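You operate a simulated robot arm through the tools that you are given. There is no shell and no other tool. Be economical: measure what you need, move in short steps, check, and stop when the job is done.

The job below is to be done with a simulated robot arm. You get a single attempt, and the scene is never put back.

TASK
Rinse and blow-dry the white nozzle in the black ring, then rack it.
Fine: spin it meanwhile; stop before opening; seat by the rinse valve.

Only the result counts: the job must be done as asked and must still hold three seconds after the hand-in. Knocking over, shifting, dropping, spilling or breaking anything else fails it.

THE ROBOT
A 5-joint arm with a two-finger parallel gripper, fixed in place. Base frame: the origin is at the foot of the arm, x ahead of it, y to its left, z up. Readings come in mm, degrees, newtons and seconds.
With the tool pointing down near the work surface it reaches from about 260 to 600 mm from the base axis. Its first joint turns from -66.0 to 66.0 degrees. The tool tilts only in the upright plane through the base axis and itself; it spins freely about its own axis. Payload 1.57 kg.
The TCP is the grasp point between the finger pads, 30 mm short of the fingertips. In the tool frame z runs along the fingers and y along their closing line. The gripper opens to 80 mm. The fingers are 17 mm wide and 12 mm thick; the gripper's body (40 by 82 mm) begins 80 mm behind the TCP.
Orientation is told as [roll, pitch, yaw] about the base's x, y, z axes, in that order, counted from this pose: with the fingers straight down and closing along the base's y, the tool's x points along the base's -x, its y along +y and its z along -z.

THE INTERFACE
- The arm moves only by the tool send_rows. Its argument "motion" is one flat list of numbers, 7 for each row, row after row: the opening in per cent of the stroke, from 0 (shut) to 100 (fully open), then the shift along the base's x, y, z in mm, then the turn, a rotation vector about the base's x, y, z in degrees. In form: [fingers, dx, dy, dz, wx, wy, wz, fingers, dx, dy, dz, wx, wy, wz, ...]. A call has 1 to 10 rows; each row is the pose to reach, as a shift and turn from the pose commanded when the call began. Each row takes 0.2 s and may step no farther than 50 mm and 8.6 degrees from the row before; otherwise, or with a gripper value out of range, the whole call is refused. A pose out of reach is approached as far as the arm can. The call stops where the force on the tool passes 60 N (or 10 N more than at its start, if that is more) or the arm is blocked; 0.2 s more then pass. The fingers move at their own pace (about 153 mm/s each) and stop on an object; they squeeze with about 30 N. The grip force told is the motor's: it shows also when the fingers shut on nothing. Time passes only in rows, and 0.2 s behind the last, so rows that repeat a pose let the fingers close. The reply holds the time, the measured pose of the TCP, the force on the tool along the base axes, the opening and the grip force, in the units named above and with some noise, with the torque about the TCP (base axes, N m) and any sound that the robot's microphone picked up, and new pictures: "show" is both (left out), scene, wrist or none.
- Cameras (640 x 400 px; columns grow to the right, rows downward): "scene" is fixed at [35.5, 392.3, 520.1]; the picture's right is [-0.77, -0.64, 0.00], its down [-0.38, 0.46, -0.80] and it looks along [0.51, -0.62, -0.60] (base axes); focal length 214 px, centre (320, 200). "wrist" rides on the gripper at [72, -7, -122] in the tool frame; the picture's right is [0.09, 1.00, 0.00], its down [-0.84, 0.08, -0.54] and it looks along [-0.54, 0.05, 0.84] (tool axes); focal length 238 px, centre (320, 200). There is no depth. A picture from a camera that has moved, and an enlarged one, comes with that camera's place and axes in the base frame and with its lens.
- zoom(camera, box): a new picture of the part [left, top, right, bottom] of that camera's present view, enlarged. It takes no simulated time.
- hand_in(): hands the job in; it is judged then, once.

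Work in short steps. Places have to be worked out from the pictures, the camera data and where the tool is seen: move nearer, look again, correct. Check each grasp and each placing, and mend what went wrong. You have 120 turns and 200 pictures in all, those below and enlarged ones among them. Open the gripper and draw the arm clear of the work before you hand the job in, unless the task says otherwise; then end with one line.

The tools are called as a command line: name --argument value ..., lists and objects as JSON in quotes. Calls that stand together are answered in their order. send_rows: Moves the arm, as the interface text tells. Its arguments: {"type":"object","properties":{"motion":{"type":"array","items":{"type":"number"}},"show":{"type":"string","enum":["both","scene","wrist","none"]}},"required":["motion"]} The other tools are called the same way: zoom (camera, box) takes an enlarged picture of a part of a camera's view; hand_in () hands the job in.

At the start:

```text
time_s: 0.0
eef_pos: [361.5, -63.8, 386.3]
tcp_rot: [0.0, -0.1, 0.0]
contact_force: [-0.5, 0.1, -0.5]
wrist_torque: [-0.01, -0.03, -0.03]
grip_width: 80.1
gripper_force: 0.1
```

scene: 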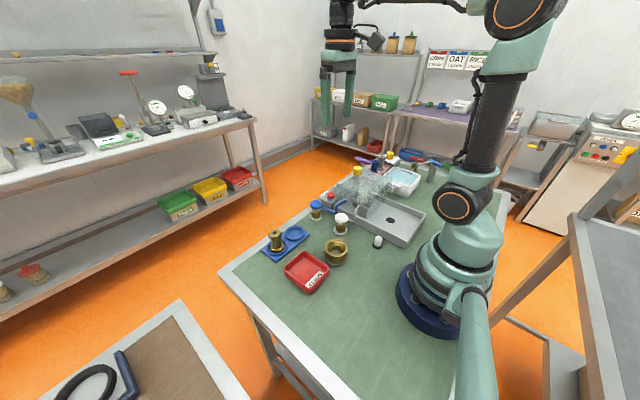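
wrist: 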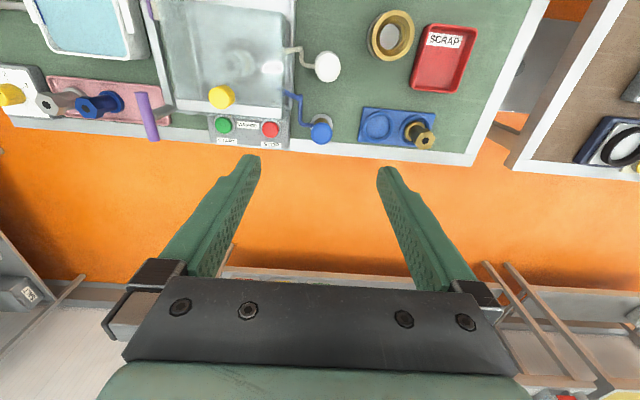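

I'll enlarge both views first to identify the objects on the bench.

zoom --camera "scene" --box '[220, 140, 460, 300]'

zoom --camera "wrist" --box '[140, 0, 500, 170]'

zoom --camera "wrist" --box '[0, 0, 320, 170]'

zoom --camera "scene" --box '[320, 130, 460, 220]'

```text
2.50 times, centred on (340, 220) of scene
camera zoom: at [35.5, 392.3, 520.1], right [-0.77, -0.64, 0.0], down [-0.38, 0.46, -0.8], along [0.51, -0.62, -0.6], focal length 536 px, centre (270, 150)
```

zoom: 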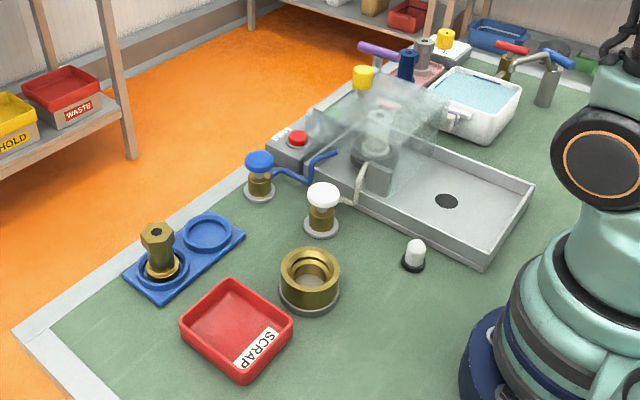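

```text
1.78 times, centred on (320, 85) of wrist
camera zoom: at [288.6, -70.8, 509.1], right [-0.09, 1.0, 0.0], down [0.84, 0.08, 0.54], along [0.54, 0.05, -0.84], focal length 424 px, centre (320, 404)
```

zoom: 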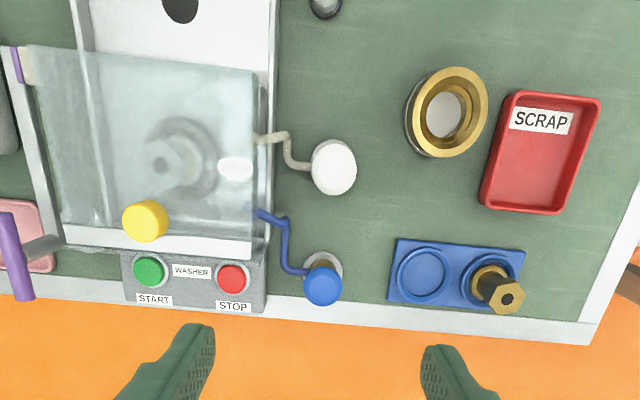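

```text
2.00 times, centred on (160, 85) of wrist
camera zoom: at [288.6, -70.8, 509.1], right [-0.09, 1.0, 0.0], down [0.84, 0.08, 0.54], along [0.54, 0.05, -0.84], focal length 477 px, centre (640, 430)
```

zoom: 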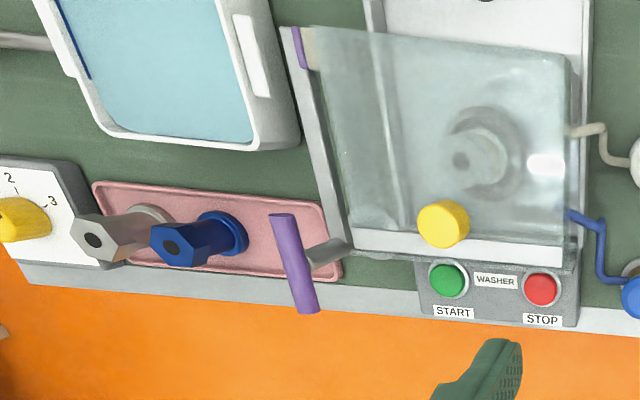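

```text
4.44 times, centred on (390, 175) of scene
camera zoom: at [35.5, 392.3, 520.1], right [-0.77, -0.64, 0.0], down [-0.38, 0.46, -0.8], along [0.51, -0.62, -0.6], focal length 953 px, centre (9, 311)
```

zoom: 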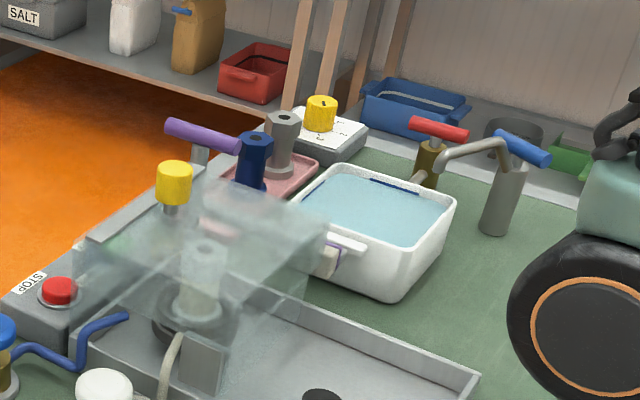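

The washer has a clear guard over a spindle, START/STOP buttons, and blue and white valves. There is also a small white part on a black base near (227,-74). I'll move over toward the washer for a closer look.

send_rows --motion '[100, -15, -30, 0, 0, 0, 0, 100, -30, -60, 0, 0, 0, 0, 100, -45, -90, 0, 0, 0, 0, 100, -60, -120, 0, 0, 0, 0]'

```text
time_s: 1.0
eef_pos: [301.1, -186.2, 388.7]
tcp_rot: [0.0, 0.0, 0.1]
contact_force: [-1.8, -0.1, 0.5]
wrist_torque: [0.0, -0.02, 0.01]
grip_width: 80.1
gripper_force: 0.0
camera wrist: at [228.2, -192.1, 510.6], right [-0.09, 1.0, 0.0], down [0.84, 0.08, 0.54], along [0.54, 0.05, -0.84], focal length 238 px, centre (320, 200)
```

scene: 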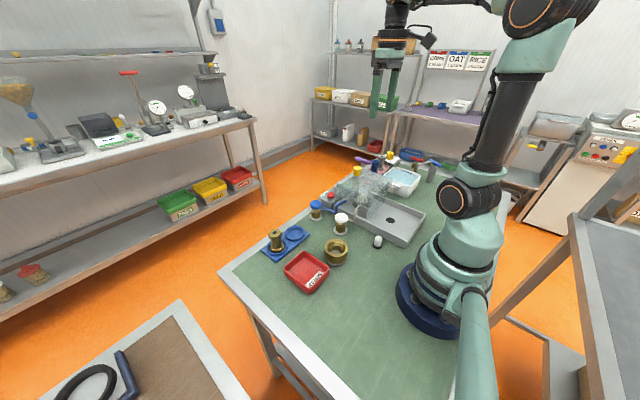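
wrist: 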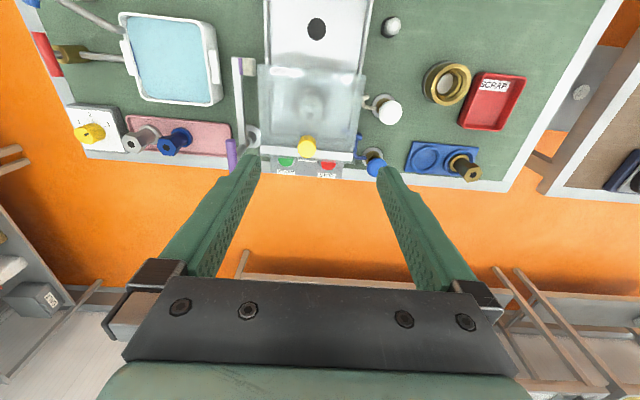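

zoom --camera "wrist" --box '[220, 0, 420, 180]'

zoom --camera "wrist" --box '[20, 0, 260, 180]'

zoom --camera "scene" --box '[300, 140, 400, 210]'

```text
2.22 times, centred on (320, 90) of wrist
camera zoom: at [228.2, -192.1, 510.6], right [-0.09, 1.0, 0.0], down [0.84, 0.08, 0.54], along [0.54, 0.05, -0.84], focal length 530 px, centre (320, 444)
```

zoom: 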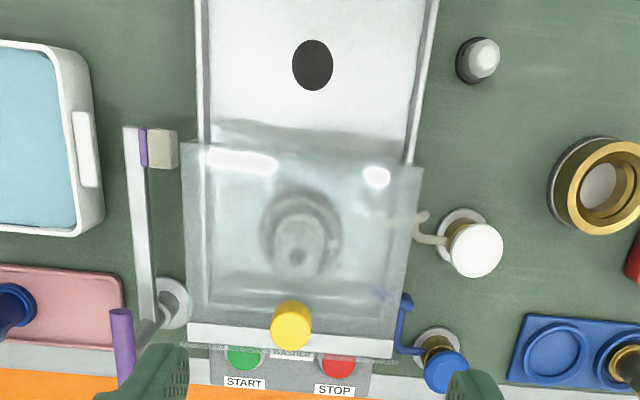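

```text
2.22 times, centred on (140, 90) of wrist
camera zoom: at [228.2, -192.1, 510.6], right [-0.09, 1.0, 0.0], down [0.84, 0.08, 0.54], along [0.54, 0.05, -0.84], focal length 530 px, centre (720, 444)
```

zoom: 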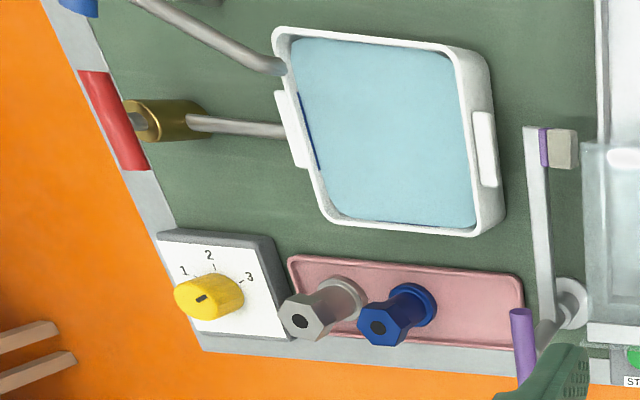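

```text
5.71 times, centred on (350, 175) of scene
camera zoom: at [35.5, 392.3, 520.1], right [-0.77, -0.64, 0.0], down [-0.38, 0.46, -0.8], along [0.51, -0.62, -0.6], focal length 1226 px, centre (149, 343)
```

zoom: 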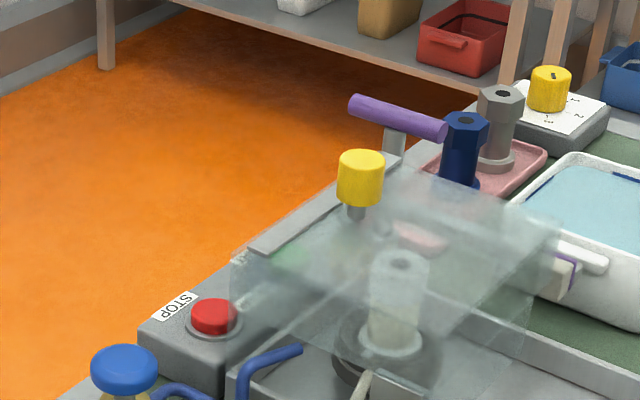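

The white nozzle is on the spindle in the black ring, under the clear hood with the yellow knob. I put the blue valve top at about (427,-57,60), the white valve at (316,-56,62), STOP at (435,-156,40) and START at (436,-246,40). I'll go lower to inspect the valves.

send_rows --motion '[100, -5, 25, -35, 0, 0, 0, 100, -10, 50, -70, 0, 0, 0, 100, -15, 75, -105, 0, 0, 0, 100, -20, 100, -140, 0, 0, 0, 100, -20, 125, -150, 0, 0, 0]' --show "wrist"

```text
time_s: 2.2
eef_pos: [281.4, -58.2, 238.0]
tcp_rot: [0.0, -0.1, -0.1]
contact_force: [-0.2, 0.1, 0.7]
wrist_torque: [0.0, -0.04, 0.02]
grip_width: 80.2
gripper_force: 0.0
camera wrist: at [209.0, -65.5, 359.4], right [-0.09, 1.0, 0.0], down [0.84, 0.08, 0.54], along [0.54, 0.05, -0.84], focal length 238 px, centre (320, 200)
```

wrist: 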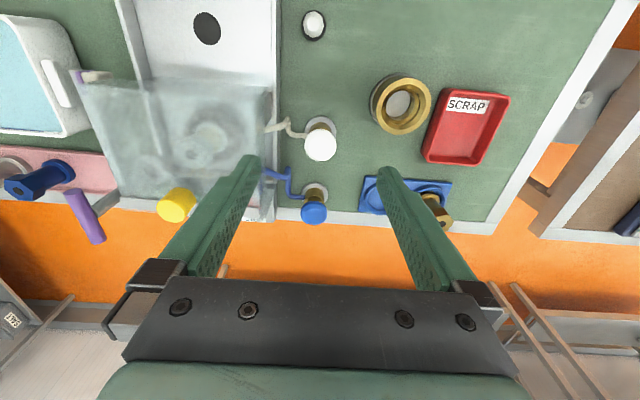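

zoom --camera "wrist" --box '[230, 90, 390, 230]'

zoom --camera "wrist" --box '[40, 60, 280, 250]'

```text
2.86 times, centred on (310, 160) of wrist
camera zoom: at [209.0, -65.5, 359.4], right [-0.09, 1.0, 0.0], down [0.84, 0.08, 0.54], along [0.54, 0.05, -0.84], focal length 681 px, centre (349, 314)
```

zoom: 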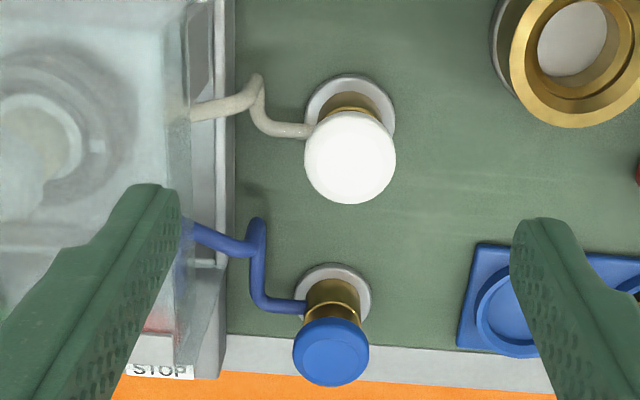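

```text
2.11 times, centred on (160, 155) of wrist
camera zoom: at [209.0, -65.5, 359.4], right [-0.09, 1.0, 0.0], down [0.84, 0.08, 0.54], along [0.54, 0.05, -0.84], focal length 502 px, centre (657, 295)
```

zoom: 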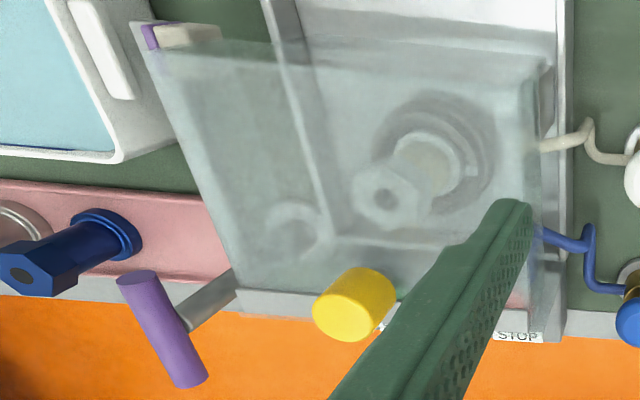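

The valves look like mushroom plungers. Next I'll close the fingers and move above the START button, staying higher than the hood knob.

send_rows --motion '[0, 26, -31, 0, 0, 0, 0, 0, 52, -62, 0, 0, 0, 0, 0, 78, -93, 0, 0, 0, 0, 0, 104, -124, 0, 0, 0, 0, 0, 130, -155, 0, 0, 0, 0, 0, 155, -188, 0, 0, 0, 0, 0, 155, -188, -45, 0, 0, 0, 0, 155, -188, -90, 0, 0, 0]'

```text
time_s: 4.0
eef_pos: [437.4, -247.7, 147.7]
tcp_rot: [0.0, 0.0, 0.1]
contact_force: [0.4, 0.3, -0.2]
wrist_torque: [0.02, 0.0, -0.03]
grip_width: 0.0
gripper_force: 21.7
camera wrist: at [366.1, -253.8, 270.2], right [-0.09, 1.0, 0.0], down [0.84, 0.08, 0.54], along [0.54, 0.05, -0.84], focal length 238 px, centre (320, 200)
```

scene: 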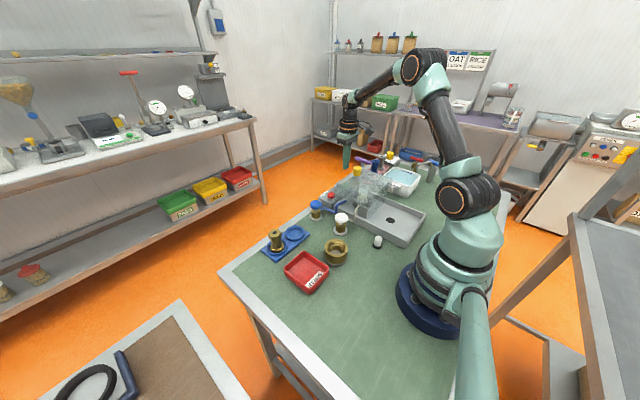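
wrist: 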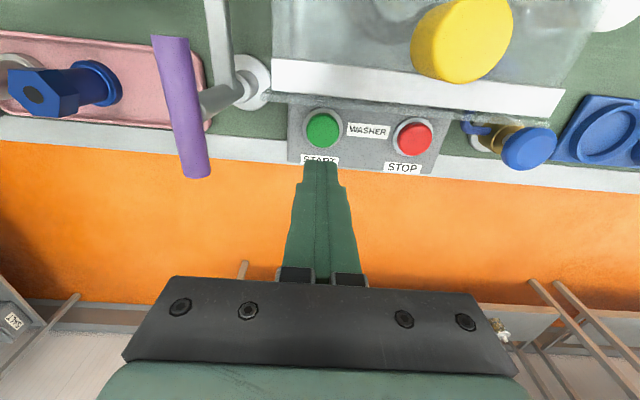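

START is at about (434,-245). I'll lower onto it in small steps, watching the force and listening for sound.

send_rows --motion '[0, -3, 2, -40, 0, 0, 0, 0, -3, 2, -64, 0, 0, 0, 0, -3, 2, -70, 0, 0, 0, 0, -3, 2, -74, 0, 0, 0, 0, -3, 2, -78, 0, 0, 0]' --show "wrist"

```text
time_s: 5.2
eef_pos: [434.0, -244.9, 69.4]
tcp_rot: [0.0, -0.1, 0.1]
contact_force: [-5.0, 2.3, 14.3]
wrist_torque: [0.11, 0.12, -0.01]
grip_width: 0.0
gripper_force: 21.6
heard: click
camera wrist: at [361.3, -252.0, 192.2], right [-0.09, 1.0, 0.0], down [0.84, 0.08, 0.54], along [0.54, 0.05, -0.84], focal length 238 px, centre (320, 200)
```

wrist: 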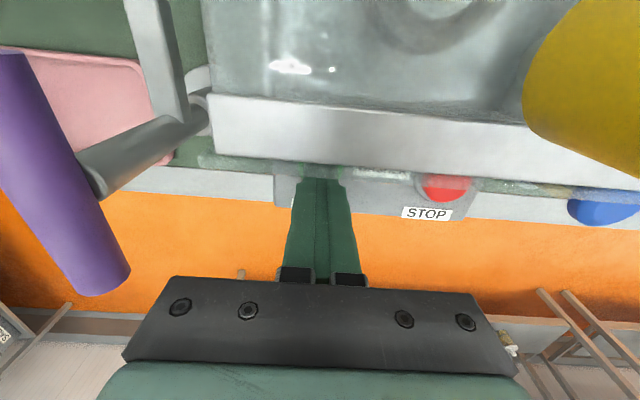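

A click sounded. I'll retract and move above the blue valve at (427,-57), keeping high past the knob, then check whether the spindle runs.

send_rows --motion '[0, 0, 0, 45, 0, 0, 0, 0, 0, 0, 90, 0, 0, 0, 0, 0, 40, 110, 0, 0, 0, 0, 0, 88, 110, 0, 0, 0, 0, -3, 137, 90, 0, 0, 0, 0, -7, 186, 80, 0, 0, 0]'

zoom --camera "scene" --box '[300, 140, 400, 210]'

```text
refused: row 5 steps farther than a row can; nothing moved
```

```text
5.71 times, centred on (350, 175) of scene
camera zoom: at [35.4, 392.4, 520.1], right [-0.77, -0.64, 0.0], down [-0.38, 0.46, -0.8], along [0.51, -0.62, -0.6], focal length 1226 px, centre (149, 343)
```

zoom: 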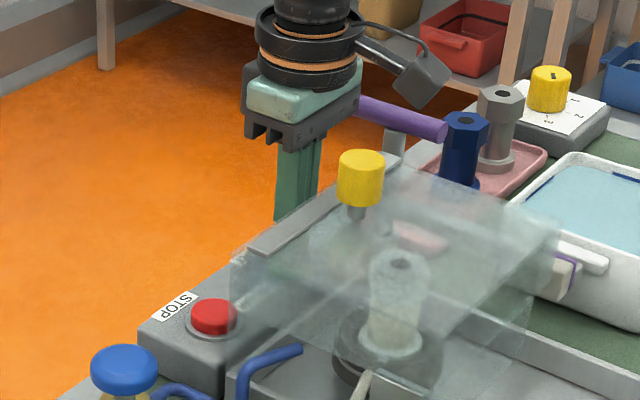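

One row stepped too far, so I'll split the move into smaller steps.

send_rows --motion '[0, 0, 0, 45, 0, 0, 0, 0, 0, 0, 90, 0, 0, 0, 0, 0, 40, 110, 0, 0, 0, 0, 0, 85, 110, 0, 0, 0, 0, -3, 125, 90, 0, 0, 0, 0, -5, 160, 80, 0, 0, 0, 0, -7, 186, 70, 0, 0, 0]'

zoom --camera "scene" --box '[300, 140, 400, 210]'

```text
time_s: 6.8
eef_pos: [426.2, -57.9, 137.5]
tcp_rot: [-0.1, 0.0, 0.0]
contact_force: [-0.1, -0.3, 0.7]
wrist_torque: [0.0, 0.0, -0.01]
grip_width: 0.0
gripper_force: 21.1
camera wrist: at [353.9, -65.2, 259.8], right [-0.09, 1.0, 0.0], down [0.84, 0.08, 0.54], along [0.54, 0.05, -0.84], focal length 238 px, centre (320, 200)
```

scene: 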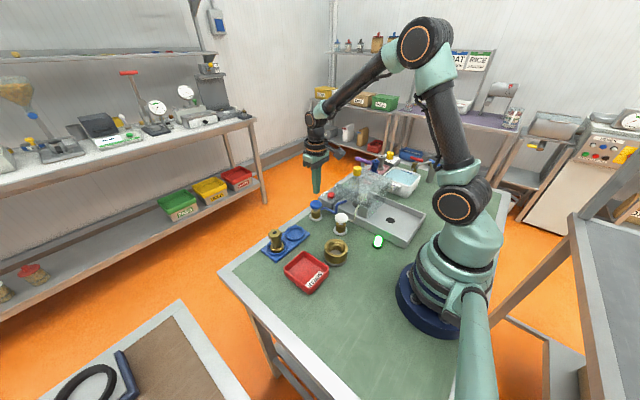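
wrist: 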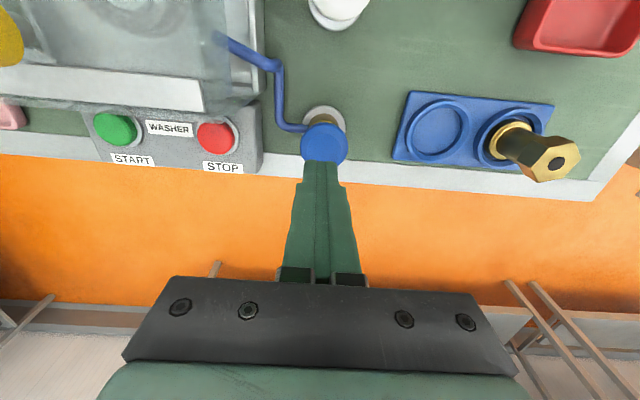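

```text
5.71 times, centred on (350, 175) of scene
camera zoom: at [35.5, 392.3, 520.1], right [-0.77, -0.64, 0.0], down [-0.38, 0.46, -0.8], along [0.51, -0.62, -0.6], focal length 1226 px, centre (149, 343)
```

zoom: 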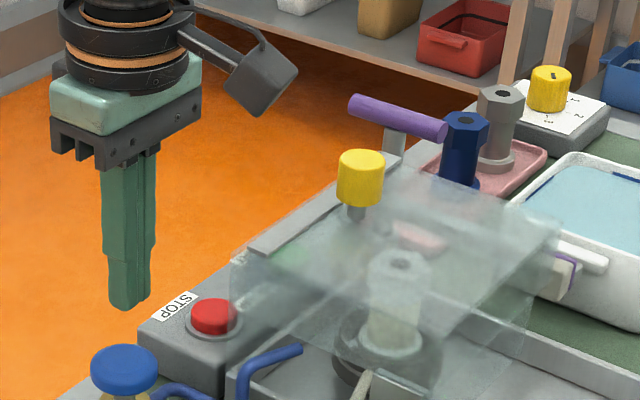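

The small dome is an indicator lamp and it's now green, so the spindle is running. The blue valve cap is at about (423,-55,62), and I'll try pressing it gently.

send_rows --motion '[0, -3, 2, -30, 0, 0, 0, 0, -3, 2, -40, 0, 0, 0, 0, -3, 2, -44, 0, 0, 0, 0, -3, 2, -48, 0, 0, 0, 0, -3, 2, -52, 0, 0, 0]' --show "scene"

zoom --camera "scene" --box '[300, 150, 400, 250]'

```text
time_s: 8.0
eef_pos: [423.1, -58.0, 87.1]
tcp_rot: [0.0, 0.0, 0.0]
contact_force: [-1.0, 3.0, 2.9]
wrist_torque: [0.09, 0.02, 0.0]
grip_width: 0.1
gripper_force: 21.1
heard: click
```

scene: 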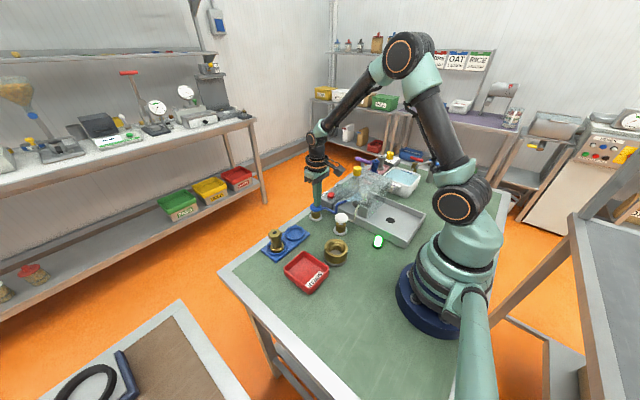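

```text
4.00 times, centred on (350, 200) of scene
camera zoom: at [35.5, 392.3, 520.1], right [-0.77, -0.64, 0.0], down [-0.38, 0.46, -0.8], along [0.51, -0.62, -0.6], focal length 858 px, centre (200, 200)
```

zoom: 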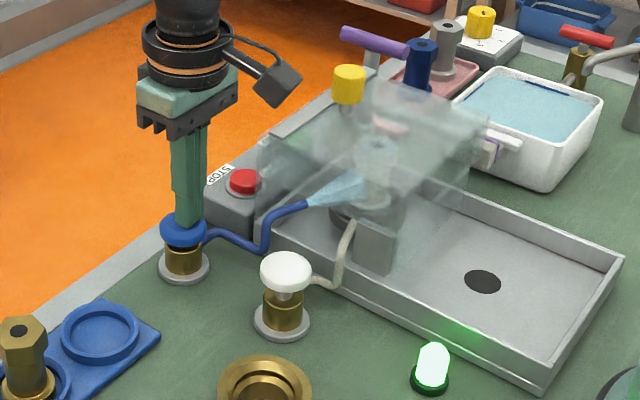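

The blue spray is hitting the spinning nozzle, so blue is the rinse valve. I'll hold it down for several seconds.

send_rows --motion '[0, 0, 0, 0, 0, 0, 0, 0, 0, 0, 0, 0, 0, 0, 0, 0, 0, 0, 0, 0, 0, 0, 0, 0, 0, 0, 0, 0, 0, 0, 0, 0, 0, 0, 0, 0, 0, 0, 0, 0, 0, 0, 0, 0, 0, 0, 0, 0, 0, 0, 0, 0, 0, 0, 0, 0, 0, 0, 0, 0, 0, 0, 0, 0, 0, 0, 0, 0, 0, 0]' --show "none"

send_rows --motion '[0, 0, 0, 0, 0, 0, 0, 0, 0, 0, 0, 0, 0, 0, 0, 0, 0, 0, 0, 0, 0, 0, 0, 0, 0, 0, 0, 0, 0, 0, 0, 0, 0, 0, 0, 0, 0, 0, 0, 0, 0, 0, 0, 0, 0, 0, 0, 0, 0, 0, 0, 0, 0, 0, 0, 0, 0, 0, 0, 0, 0, 0, 0, 0, 0, 0, 0, 0, 0, 0]' --show "none"

zoom --camera "scene" --box '[300, 150, 400, 250]'

```text
time_s: 10.2
eef_pos: [422.0, -57.3, 85.4]
tcp_rot: [0.1, 0.0, 0.0]
contact_force: [0.2, -0.5, 3.5]
wrist_torque: [-0.05, 0.01, 0.0]
grip_width: 0.2
gripper_force: 21.3
```

```text
time_s: 12.4
eef_pos: [422.5, -57.8, 86.5]
tcp_rot: [0.0, 0.0, 0.0]
contact_force: [0.3, -1.5, 3.1]
wrist_torque: [0.01, -0.01, -0.03]
grip_width: 0.3
gripper_force: 21.4
```

```text
4.00 times, centred on (350, 200) of scene
camera zoom: at [35.5, 392.3, 520.1], right [-0.77, -0.64, 0.0], down [-0.38, 0.46, -0.8], along [0.51, -0.62, -0.6], focal length 858 px, centre (200, 200)
```

zoom: 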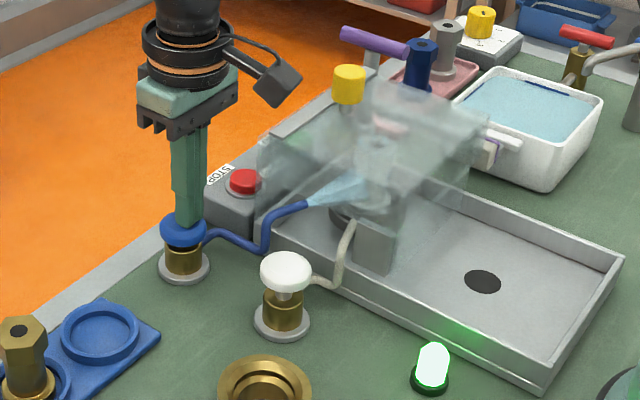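

Rinsing has run for about 5 s with the lamp still green. I'll lift off, check the spray stops, and move toward the white valve.

send_rows --motion '[0, 0, 0, 25, 0, 0, 0, 0, 0, 0, 60, 0, 0, 0, 0, -25, 0, 75, 0, 0, 0, 0, -70, 0, 75, 0, 0, 0, 0, -106, 1, 60, 0, 0, 0]' --show "wrist"

zoom --camera "scene" --box '[300, 150, 400, 250]'

```text
time_s: 13.6
eef_pos: [315.2, -56.6, 146.3]
tcp_rot: [-0.1, 0.1, -0.1]
contact_force: [-0.3, -0.3, -0.1]
wrist_torque: [0.01, 0.03, -0.02]
grip_width: 0.1
gripper_force: 20.9
camera wrist: at [243.2, -63.6, 268.2], right [-0.09, 1.0, 0.0], down [0.84, 0.08, 0.54], along [0.54, 0.05, -0.84], focal length 238 px, centre (320, 200)
```

wrist: 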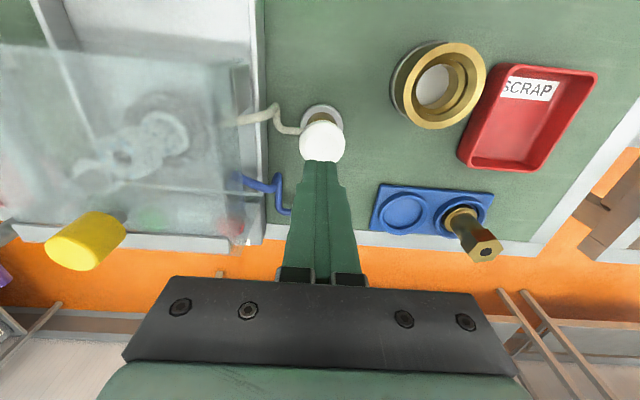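

```text
4.00 times, centred on (350, 200) of scene
camera zoom: at [35.5, 392.3, 520.1], right [-0.77, -0.64, 0.0], down [-0.38, 0.46, -0.8], along [0.51, -0.62, -0.6], focal length 858 px, centre (200, 200)
```

zoom: 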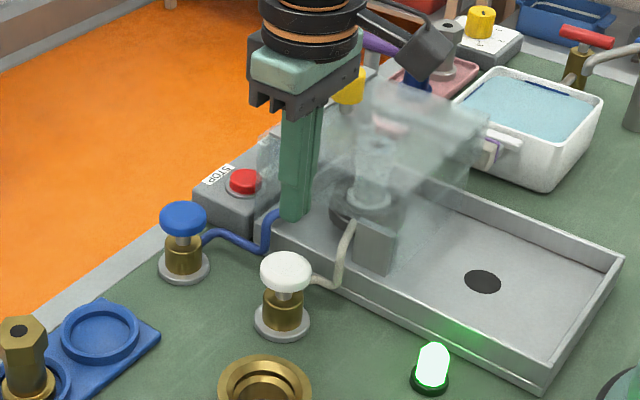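

The spray stopped on release. Now I'll press the white valve at (312,-56).

send_rows --motion '[0, -3, 1, -35, 0, 0, 0, 0, -3, 1, -48, 0, 0, 0, 0, -3, 1, -54, 0, 0, 0, 0, -3, 1, -58, 0, 0, 0, 0, -3, 1, -61, 0, 0, 0]' --show "none"

zoom --camera "scene" --box '[300, 150, 400, 250]'

```text
time_s: 14.8
eef_pos: [313.3, -56.5, 85.1]
tcp_rot: [0.0, -0.2, 0.1]
contact_force: [-2.8, -1.1, 4.6]
wrist_torque: [-0.04, 0.08, 0.02]
grip_width: 0.0
gripper_force: 21.1
heard: click
```

```text
4.00 times, centred on (350, 200) of scene
camera zoom: at [35.5, 392.3, 520.1], right [-0.77, -0.64, 0.0], down [-0.38, 0.46, -0.8], along [0.51, -0.62, -0.6], focal length 858 px, centre (200, 200)
```

zoom: 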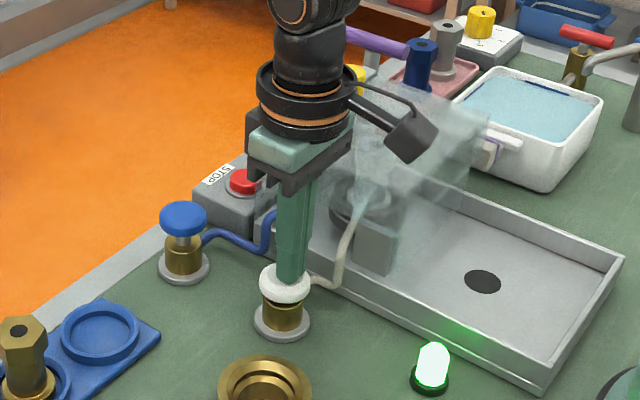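

Air is blowing on the nozzle. I'll hold it for about 6 s.

send_rows --motion '[0, 0, 0, 0, 0, 0, 0, 0, 0, 0, 0, 0, 0, 0, 0, 0, 0, 0, 0, 0, 0, 0, 0, 0, 0, 0, 0, 0, 0, 0, 0, 0, 0, 0, 0, 0, 0, 0, 0, 0, 0, 0, 0, 0, 0, 0, 0, 0, 0, 0, 0, 0, 0, 0, 0, 0, 0, 0, 0, 0, 0, 0, 0, 0, 0, 0, 0, 0, 0, 0]' --show "none"

send_rows --motion '[0, 0, 0, 0, 0, 0, 0, 0, 0, 0, 0, 0, 0, 0, 0, 0, 0, 0, 0, 0, 0, 0, 0, 0, 0, 0, 0, 0, 0, 0, 0, 0, 0, 0, 0, 0, 0, 0, 0, 0, 0, 0, 0, 0, 0, 0, 0, 0, 0, 0, 0, 0, 0, 0, 0, 0, 0, 0, 0, 0, 0, 0, 0, 0, 0, 0, 0, 0, 0, 0]' --show "none"

send_rows --motion '[0, 0, 0, 0, 0, 0, 0, 0, 0, 0, 0, 0, 0, 0, 0, 0, 0, 0, 0, 0, 0, 0, 0, 0, 0, 0, 0, 0, 0, 0, 0, 0, 0, 0, 0, 0, 0, 0, 0, 0, 0, 0, 0, 0, 0, 0, 0, 0, 0, 0, 0, 0, 0, 0, 0, 0, 0, 0, 0, 0, 0, 0, 0, 0, 0, 0, 0, 0, 0, 0]' --show "none"

zoom --camera "scene" --box '[300, 150, 400, 250]'

```text
time_s: 17.0
eef_pos: [313.0, -55.7, 85.6]
tcp_rot: [0.1, 0.1, 0.0]
contact_force: [0.1, 0.6, 3.4]
wrist_torque: [0.04, 0.03, 0.0]
grip_width: 0.0
gripper_force: 21.2
```

```text
time_s: 19.2
eef_pos: [314.4, -54.8, 85.9]
tcp_rot: [-0.1, 0.0, 0.0]
contact_force: [1.5, -0.5, 3.9]
wrist_torque: [-0.04, -0.03, -0.03]
grip_width: 0.0
gripper_force: 20.9
```

```text
time_s: 21.4
eef_pos: [313.0, -55.3, 85.0]
tcp_rot: [0.0, 0.0, 0.0]
contact_force: [0.9, -0.5, 5.1]
wrist_torque: [0.0, -0.06, -0.01]
grip_width: 0.0
gripper_force: 21.2
```

```text
4.00 times, centred on (350, 200) of scene
camera zoom: at [35.5, 392.3, 520.1], right [-0.77, -0.64, 0.0], down [-0.38, 0.46, -0.8], along [0.51, -0.62, -0.6], focal length 858 px, centre (200, 200)
```

zoom: 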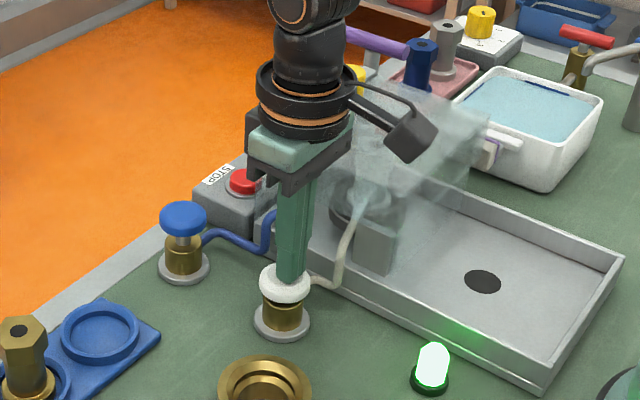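

The air has run for about 6.5 s with the lamp green. I'll release the valve and move above STOP at (433,-153).

send_rows --motion '[0, 0, 0, 40, 0, 0, 0, 0, 0, 0, 80, 0, 0, 0, 0, 30, -15, 100, 0, 0, 0, 0, 65, -40, 100, 0, 0, 0, 0, 100, -70, 95, 0, 0, 0, 0, 120, -98, 75, 0, 0, 0]'

```text
time_s: 22.8
eef_pos: [432.3, -153.2, 161.1]
tcp_rot: [-0.1, 0.0, 0.0]
contact_force: [0.0, -0.6, 0.8]
wrist_torque: [-0.03, 0.01, 0.01]
grip_width: 0.1
gripper_force: 21.1
camera wrist: at [360.0, -161.0, 283.5], right [-0.09, 1.0, 0.0], down [0.84, 0.08, 0.54], along [0.54, 0.05, -0.84], focal length 238 px, centre (320, 200)
```

scene: 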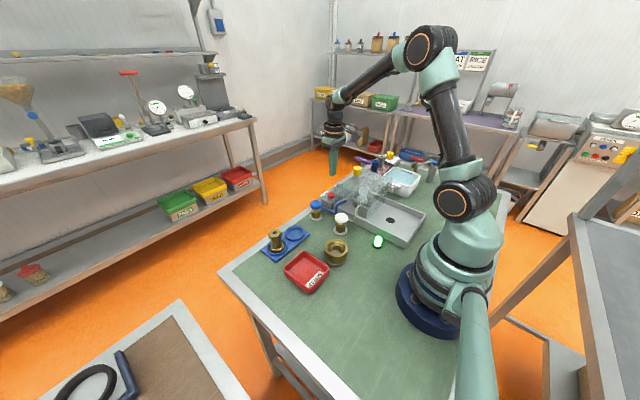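
wrist: 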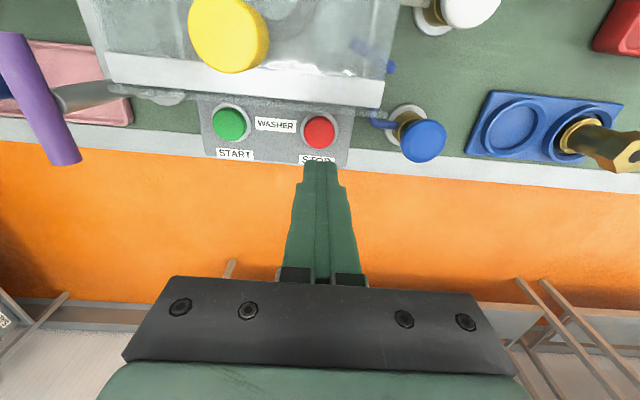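

STOP sits at (433,-155). I'll press it the same way as START.

send_rows --motion '[0, 1, -1, -45, 0, 0, 0, 0, 1, -1, -78, 0, 0, 0, 0, 1, -1, -84, 0, 0, 0, 0, 1, -1, -88, 0, 0, 0, 0, 1, -1, -92, 0, 0, 0]' --show "scene"

```text
time_s: 24.0
eef_pos: [435.3, -155.5, 69.9]
tcp_rot: [0.1, 0.0, 0.0]
contact_force: [-7.3, 0.5, 15.6]
wrist_torque: [0.01, 0.21, 0.01]
grip_width: 0.3
gripper_force: 21.1
heard: click
```

scene: 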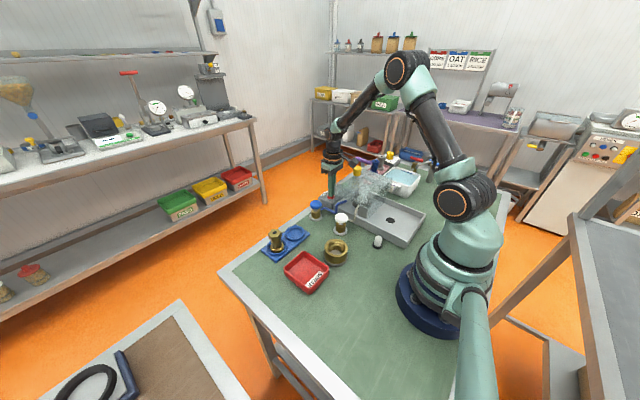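

The lamp is off. I'll retract and look at the hood and its knob to work out how it opens.

send_rows --motion '[0, 0, 0, 45, 0, 0, 0, 0, 0, 0, 90, 0, 0, 0, 50, 0, 0, 130, 0, 0, 0, 100, -20, -15, 165, 0, 0, 0, 100, -50, -35, 190, 0, 0, 0, 100, -90, -45, 210, 0, 0, 0]' --show "wrist"

zoom --camera "wrist" --box '[220, 20, 420, 160]'

zoom --camera "scene" --box '[310, 150, 410, 240]'

```text
time_s: 25.4
eef_pos: [345.0, -200.1, 279.7]
tcp_rot: [0.0, 0.0, 0.2]
contact_force: [0.1, -0.6, 0.1]
wrist_torque: [0.0, -0.01, -0.02]
grip_width: 80.1
gripper_force: 0.0
camera wrist: at [272.5, -207.6, 402.2], right [-0.09, 1.0, 0.0], down [0.84, 0.08, 0.54], along [0.54, 0.05, -0.84], focal length 238 px, centre (320, 200)
```

wrist: 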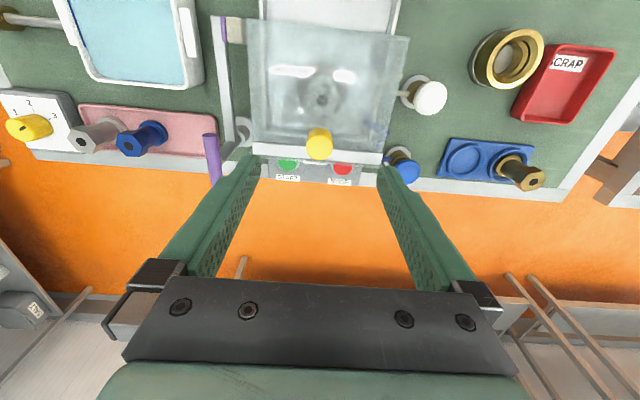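

```text
2.86 times, centred on (320, 90) of wrist
camera zoom: at [272.5, -207.6, 402.2], right [-0.09, 1.0, 0.0], down [0.84, 0.08, 0.54], along [0.54, 0.05, -0.84], focal length 681 px, centre (320, 514)
```

zoom: 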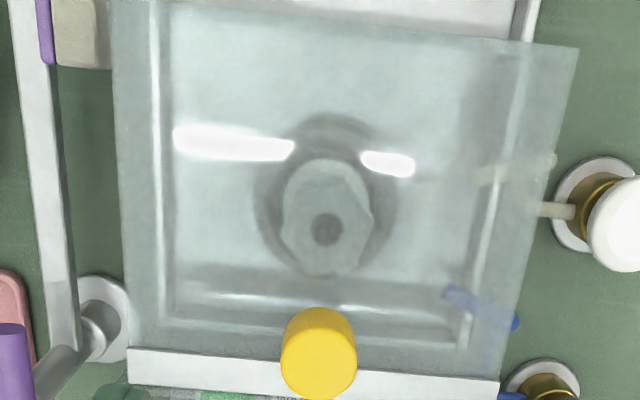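

```text
4.44 times, centred on (360, 195) of scene
camera zoom: at [35.5, 392.3, 520.1], right [-0.77, -0.64, 0.0], down [-0.38, 0.46, -0.8], along [0.51, -0.62, -0.6], focal length 953 px, centre (142, 222)
```

zoom: 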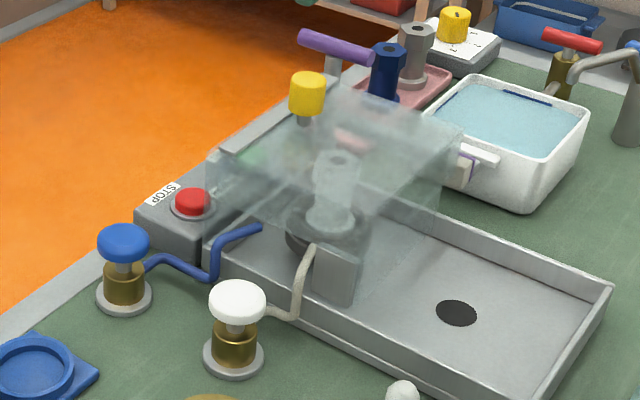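

I'll enlarge the hood further to look for hinges or slides.

zoom --camera "scene" --box '[350, 160, 420, 205]'

zoom --camera "scene" --box '[340, 160, 395, 220]'

zoom --camera "wrist" --box '[200, 0, 420, 60]'

```text
8.89 times, centred on (385, 182) of scene
camera zoom: at [35.5, 392.3, 520.1], right [-0.77, -0.64, 0.0], down [-0.38, 0.46, -0.8], along [0.51, -0.62, -0.6], focal length 1906 px, centre (-258, 356)
```

zoom: 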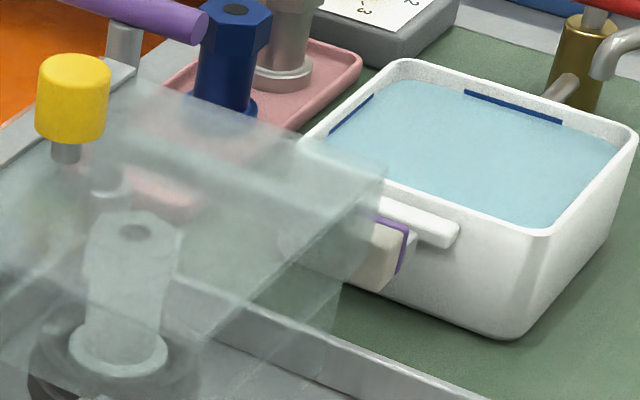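

```text
6.67 times, centred on (368, 190) of scene
camera zoom: at [35.5, 392.3, 520.1], right [-0.77, -0.64, 0.0], down [-0.38, 0.46, -0.8], along [0.51, -0.62, -0.6], focal length 1430 px, centre (3, 267)
```

zoom: 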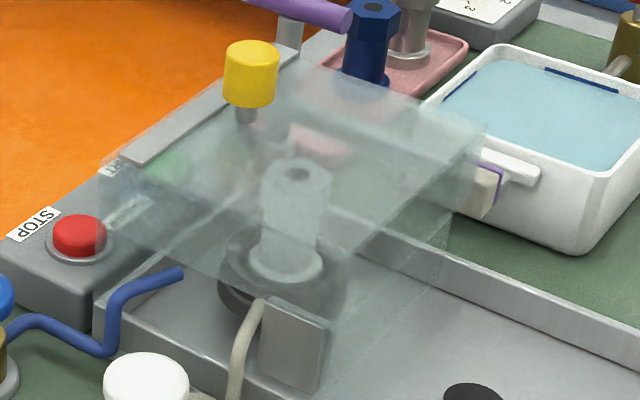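

```text
2.91 times, centred on (310, 30) of wrist
camera zoom: at [272.5, -207.6, 402.2], right [-0.09, 1.0, 0.0], down [0.84, 0.08, 0.54], along [0.54, 0.05, -0.84], focal length 693 px, centre (349, 694)
```

zoom: 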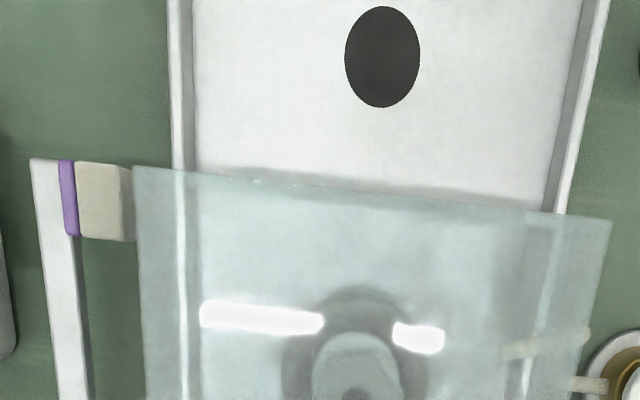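

The hood is a clear box straddling the tray, with the knob's top at about (360,-200,163). I'll come down with open fingers around the knob and check before closing.

send_rows --motion '[100, 8, 0, -40, 0, 0, 0, 100, 15, 0, -80, 0, 0, 0, 100, 15, 0, -95, 0, 0, 0]'

zoom --camera "scene" --box '[320, 130, 400, 190]'

```text
time_s: 26.2
eef_pos: [359.7, -199.9, 183.1]
tcp_rot: [0.0, 0.0, 0.1]
contact_force: [0.5, -0.3, -0.2]
wrist_torque: [0.01, 0.0, -0.02]
grip_width: 79.8
gripper_force: 0.1
camera wrist: at [287.3, -206.4, 305.7], right [-0.09, 1.0, 0.0], down [0.84, 0.08, 0.54], along [0.54, 0.05, -0.84], focal length 238 px, centre (320, 200)
```

scene: 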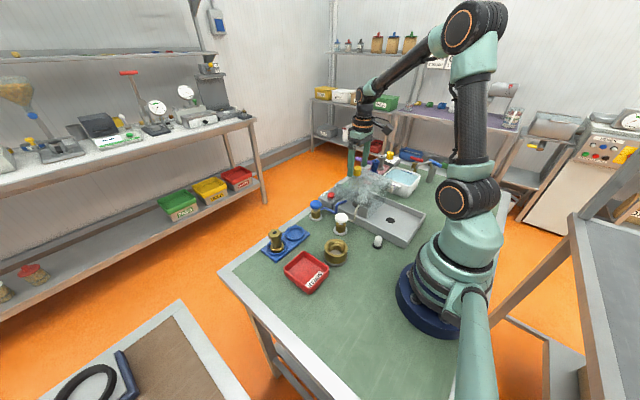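
wrist: 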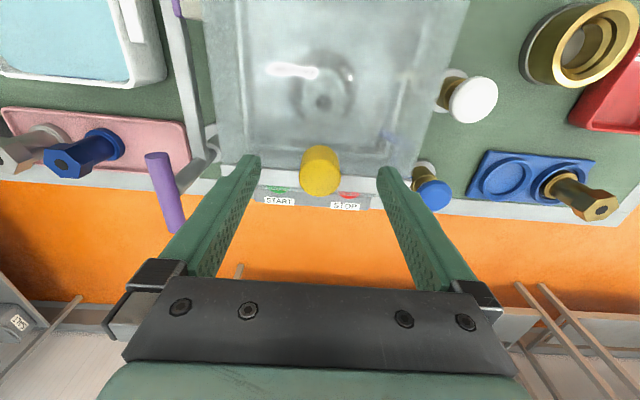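

```text
6.67 times, centred on (360, 160) of scene
camera zoom: at [35.5, 392.3, 520.1], right [-0.77, -0.64, 0.0], down [-0.38, 0.46, -0.8], along [0.51, -0.62, -0.6], focal length 1430 px, centre (53, 467)
```

zoom: 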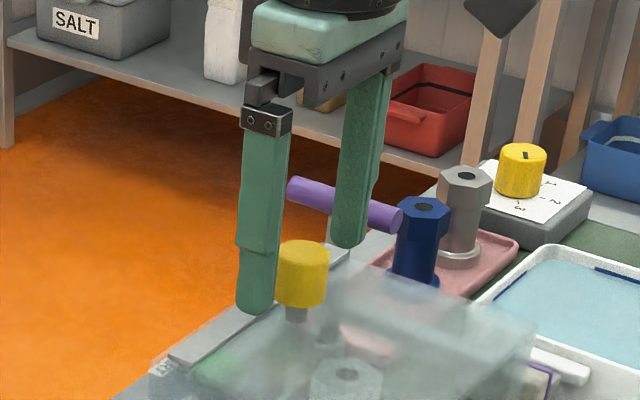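

The finger midpoint lines up with the knob in both views. I'll lower 20 mm and close on it.

send_rows --motion '[100, 0, 0, -10, 0, 0, 0, 100, 0, 0, -20, 0, 0, 0, 0, 0, 0, -20, 0, 0, 0, 0, 0, 0, -20, 0, 0, 0, 0, 0, 0, -20, 0, 0, 0]' --show "none"

zoom --camera "scene" --box '[320, 130, 400, 190]'

```text
time_s: 27.4
eef_pos: [359.2, -199.8, 163.0]
tcp_rot: [0.0, 0.0, 0.0]
contact_force: [0.2, -15.7, -8.3]
wrist_torque: [0.33, -0.73, -0.09]
grip_width: 27.8
gripper_force: 37.7
```

```text
6.67 times, centred on (360, 160) of scene
camera zoom: at [35.5, 392.3, 520.1], right [-0.77, -0.64, 0.0], down [-0.38, 0.46, -0.8], along [0.51, -0.62, -0.6], focal length 1430 px, centre (53, 467)
```

zoom: 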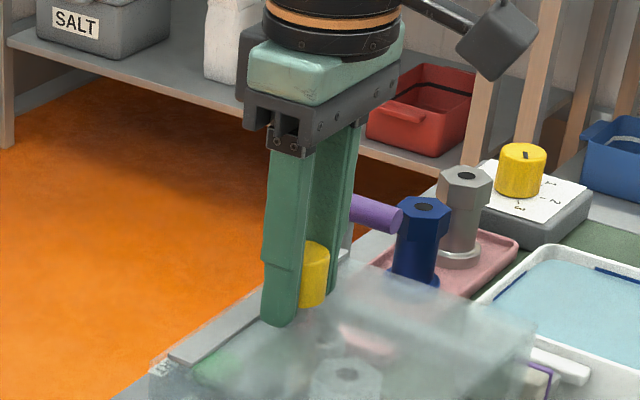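

The knob is gripped at 27.8 mm. I'll test sliding toward the base by a few millimetres.

send_rows --motion '[0, -3, -1, 0, 0, 0, 0, 0, -6, -1, 0, 0, 0, 0, 0, -10, -1, 0, 0, 0, 0]' --show "none"

zoom --camera "scene" --box '[320, 140, 420, 220]'

```text
time_s: 28.2
eef_pos: [350.1, -199.3, 164.4]
tcp_rot: [0.0, 0.1, 0.0]
contact_force: [1.7, -19.7, -10.8]
wrist_torque: [-0.28, 0.04, 0.28]
grip_width: 27.9
gripper_force: 37.9
```

```text
5.00 times, centred on (370, 180) of scene
camera zoom: at [35.5, 392.3, 520.1], right [-0.77, -0.64, 0.0], down [-0.38, 0.46, -0.8], along [0.51, -0.62, -0.6], focal length 1072 px, centre (70, 300)
```

zoom: 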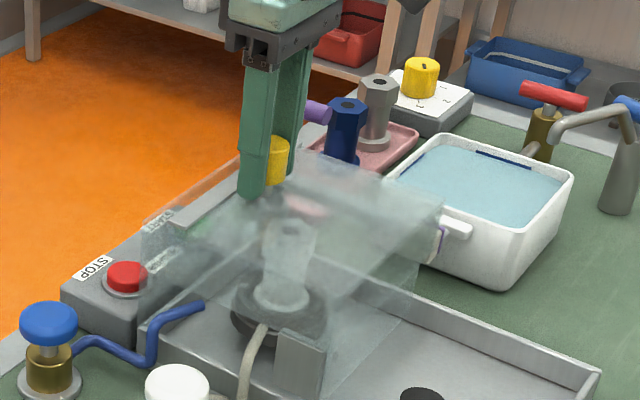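

It moves freely toward the base with the hood following. I'll continue sliding in moderate steps.

send_rows --motion '[0, -6, -1, 0, 0, 0, 0, 0, -12, -1, 0, 0, 0, 0, 0, -18, -1, 0, 0, 0, 0, 0, -25, -1, 0, 0, 0, 0]' --show "none"

zoom --camera "scene" --box '[320, 140, 420, 220]'

```text
time_s: 29.2
eef_pos: [323.4, -199.3, 164.0]
tcp_rot: [0.0, 0.1, 0.2]
contact_force: [1.0, 19.1, 12.5]
wrist_torque: [-0.42, -0.39, 0.08]
grip_width: 27.8
gripper_force: 38.2
```

```text
5.00 times, centred on (370, 180) of scene
camera zoom: at [35.4, 392.4, 520.0], right [-0.77, -0.64, 0.0], down [-0.38, 0.46, -0.8], along [0.51, -0.62, -0.6], focal length 1072 px, centre (70, 300)
```

zoom: 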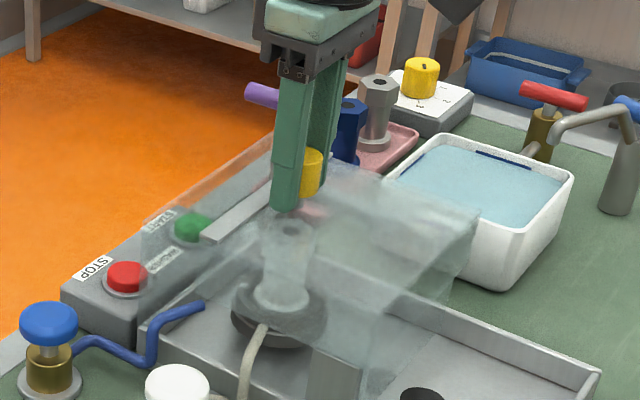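

The top cover slides while the side walls stay fixed. I'll keep going toward its end stop.

send_rows --motion '[0, -8, 0, 0, 0, 0, 0, 0, -16, 0, 0, 0, 0, 0, 0, -24, 0, 0, 0, 0, 0, 0, -32, 0, 0, 0, 0, 0, 0, -40, 0, 0, 0, 0, 0, 0, -48, 0, 0, 0, 0, 0, 0, -56, 0, 0, 0, 0, 0, 0, -64, 0, 0, 0, 0, 0]' --show "none"

zoom --camera "scene" --box '[320, 130, 440, 240]'

```text
time_s: 31.0
eef_pos: [259.4, -199.8, 162.4]
tcp_rot: [0.2, 0.3, 0.0]
contact_force: [-0.5, 37.5, 6.3]
wrist_torque: [-0.49, -0.56, 0.0]
grip_width: 27.9
gripper_force: 38.0
```

```text
3.64 times, centred on (380, 185) of scene
camera zoom: at [35.5, 392.4, 520.0], right [-0.77, -0.64, 0.0], down [-0.38, 0.46, -0.8], along [0.51, -0.62, -0.6], focal length 780 px, centre (102, 254)
```

zoom: 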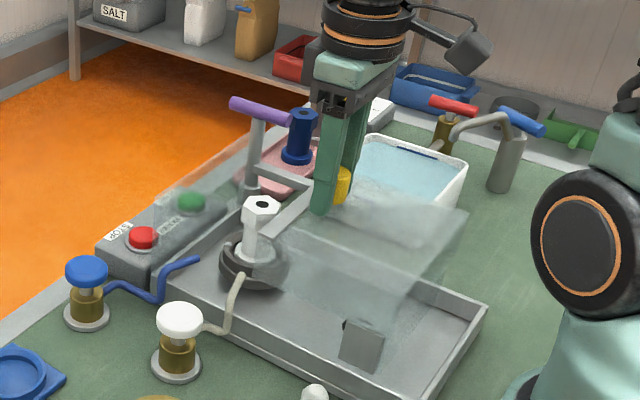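

The nozzle is exposed now, with a side load of 37 N. I'll ease y by +1 and slide a further 40 mm for clearance.

send_rows --motion '[0, 0, 1, 0, 0, 0, 0, 0, -8, 1, 0, 0, 0, 0, 0, -16, 1, 0, 0, 0, 0, 0, -24, 1, 0, 0, 0, 0, 0, -32, 1, 0, 0, 0, 0, 0, -40, 1, 0, 0, 0, 0]' --show "none"

zoom --camera "scene" --box '[320, 130, 440, 240]'

```text
time_s: 32.4
eef_pos: [221.6, -199.6, 165.7]
tcp_rot: [-0.1, -0.1, 0.4]
contact_force: [27.6, 41.0, -2.1]
wrist_torque: [0.65, -0.27, -0.06]
grip_width: 28.0
gripper_force: 38.2
```

```text
3.64 times, centred on (380, 185) of scene
camera zoom: at [35.5, 392.4, 520.1], right [-0.77, -0.64, 0.0], down [-0.38, 0.46, -0.8], along [0.51, -0.62, -0.6], focal length 780 px, centre (102, 254)
```

zoom: 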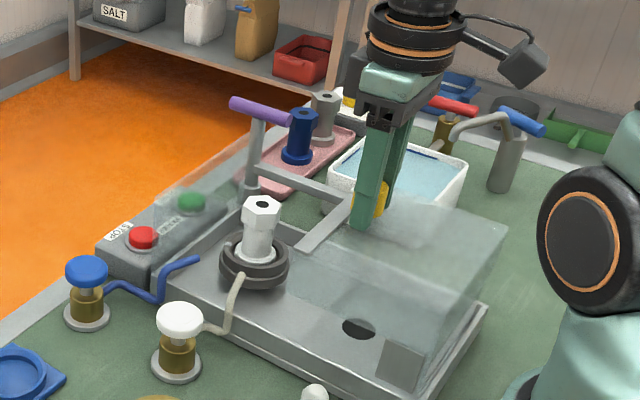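

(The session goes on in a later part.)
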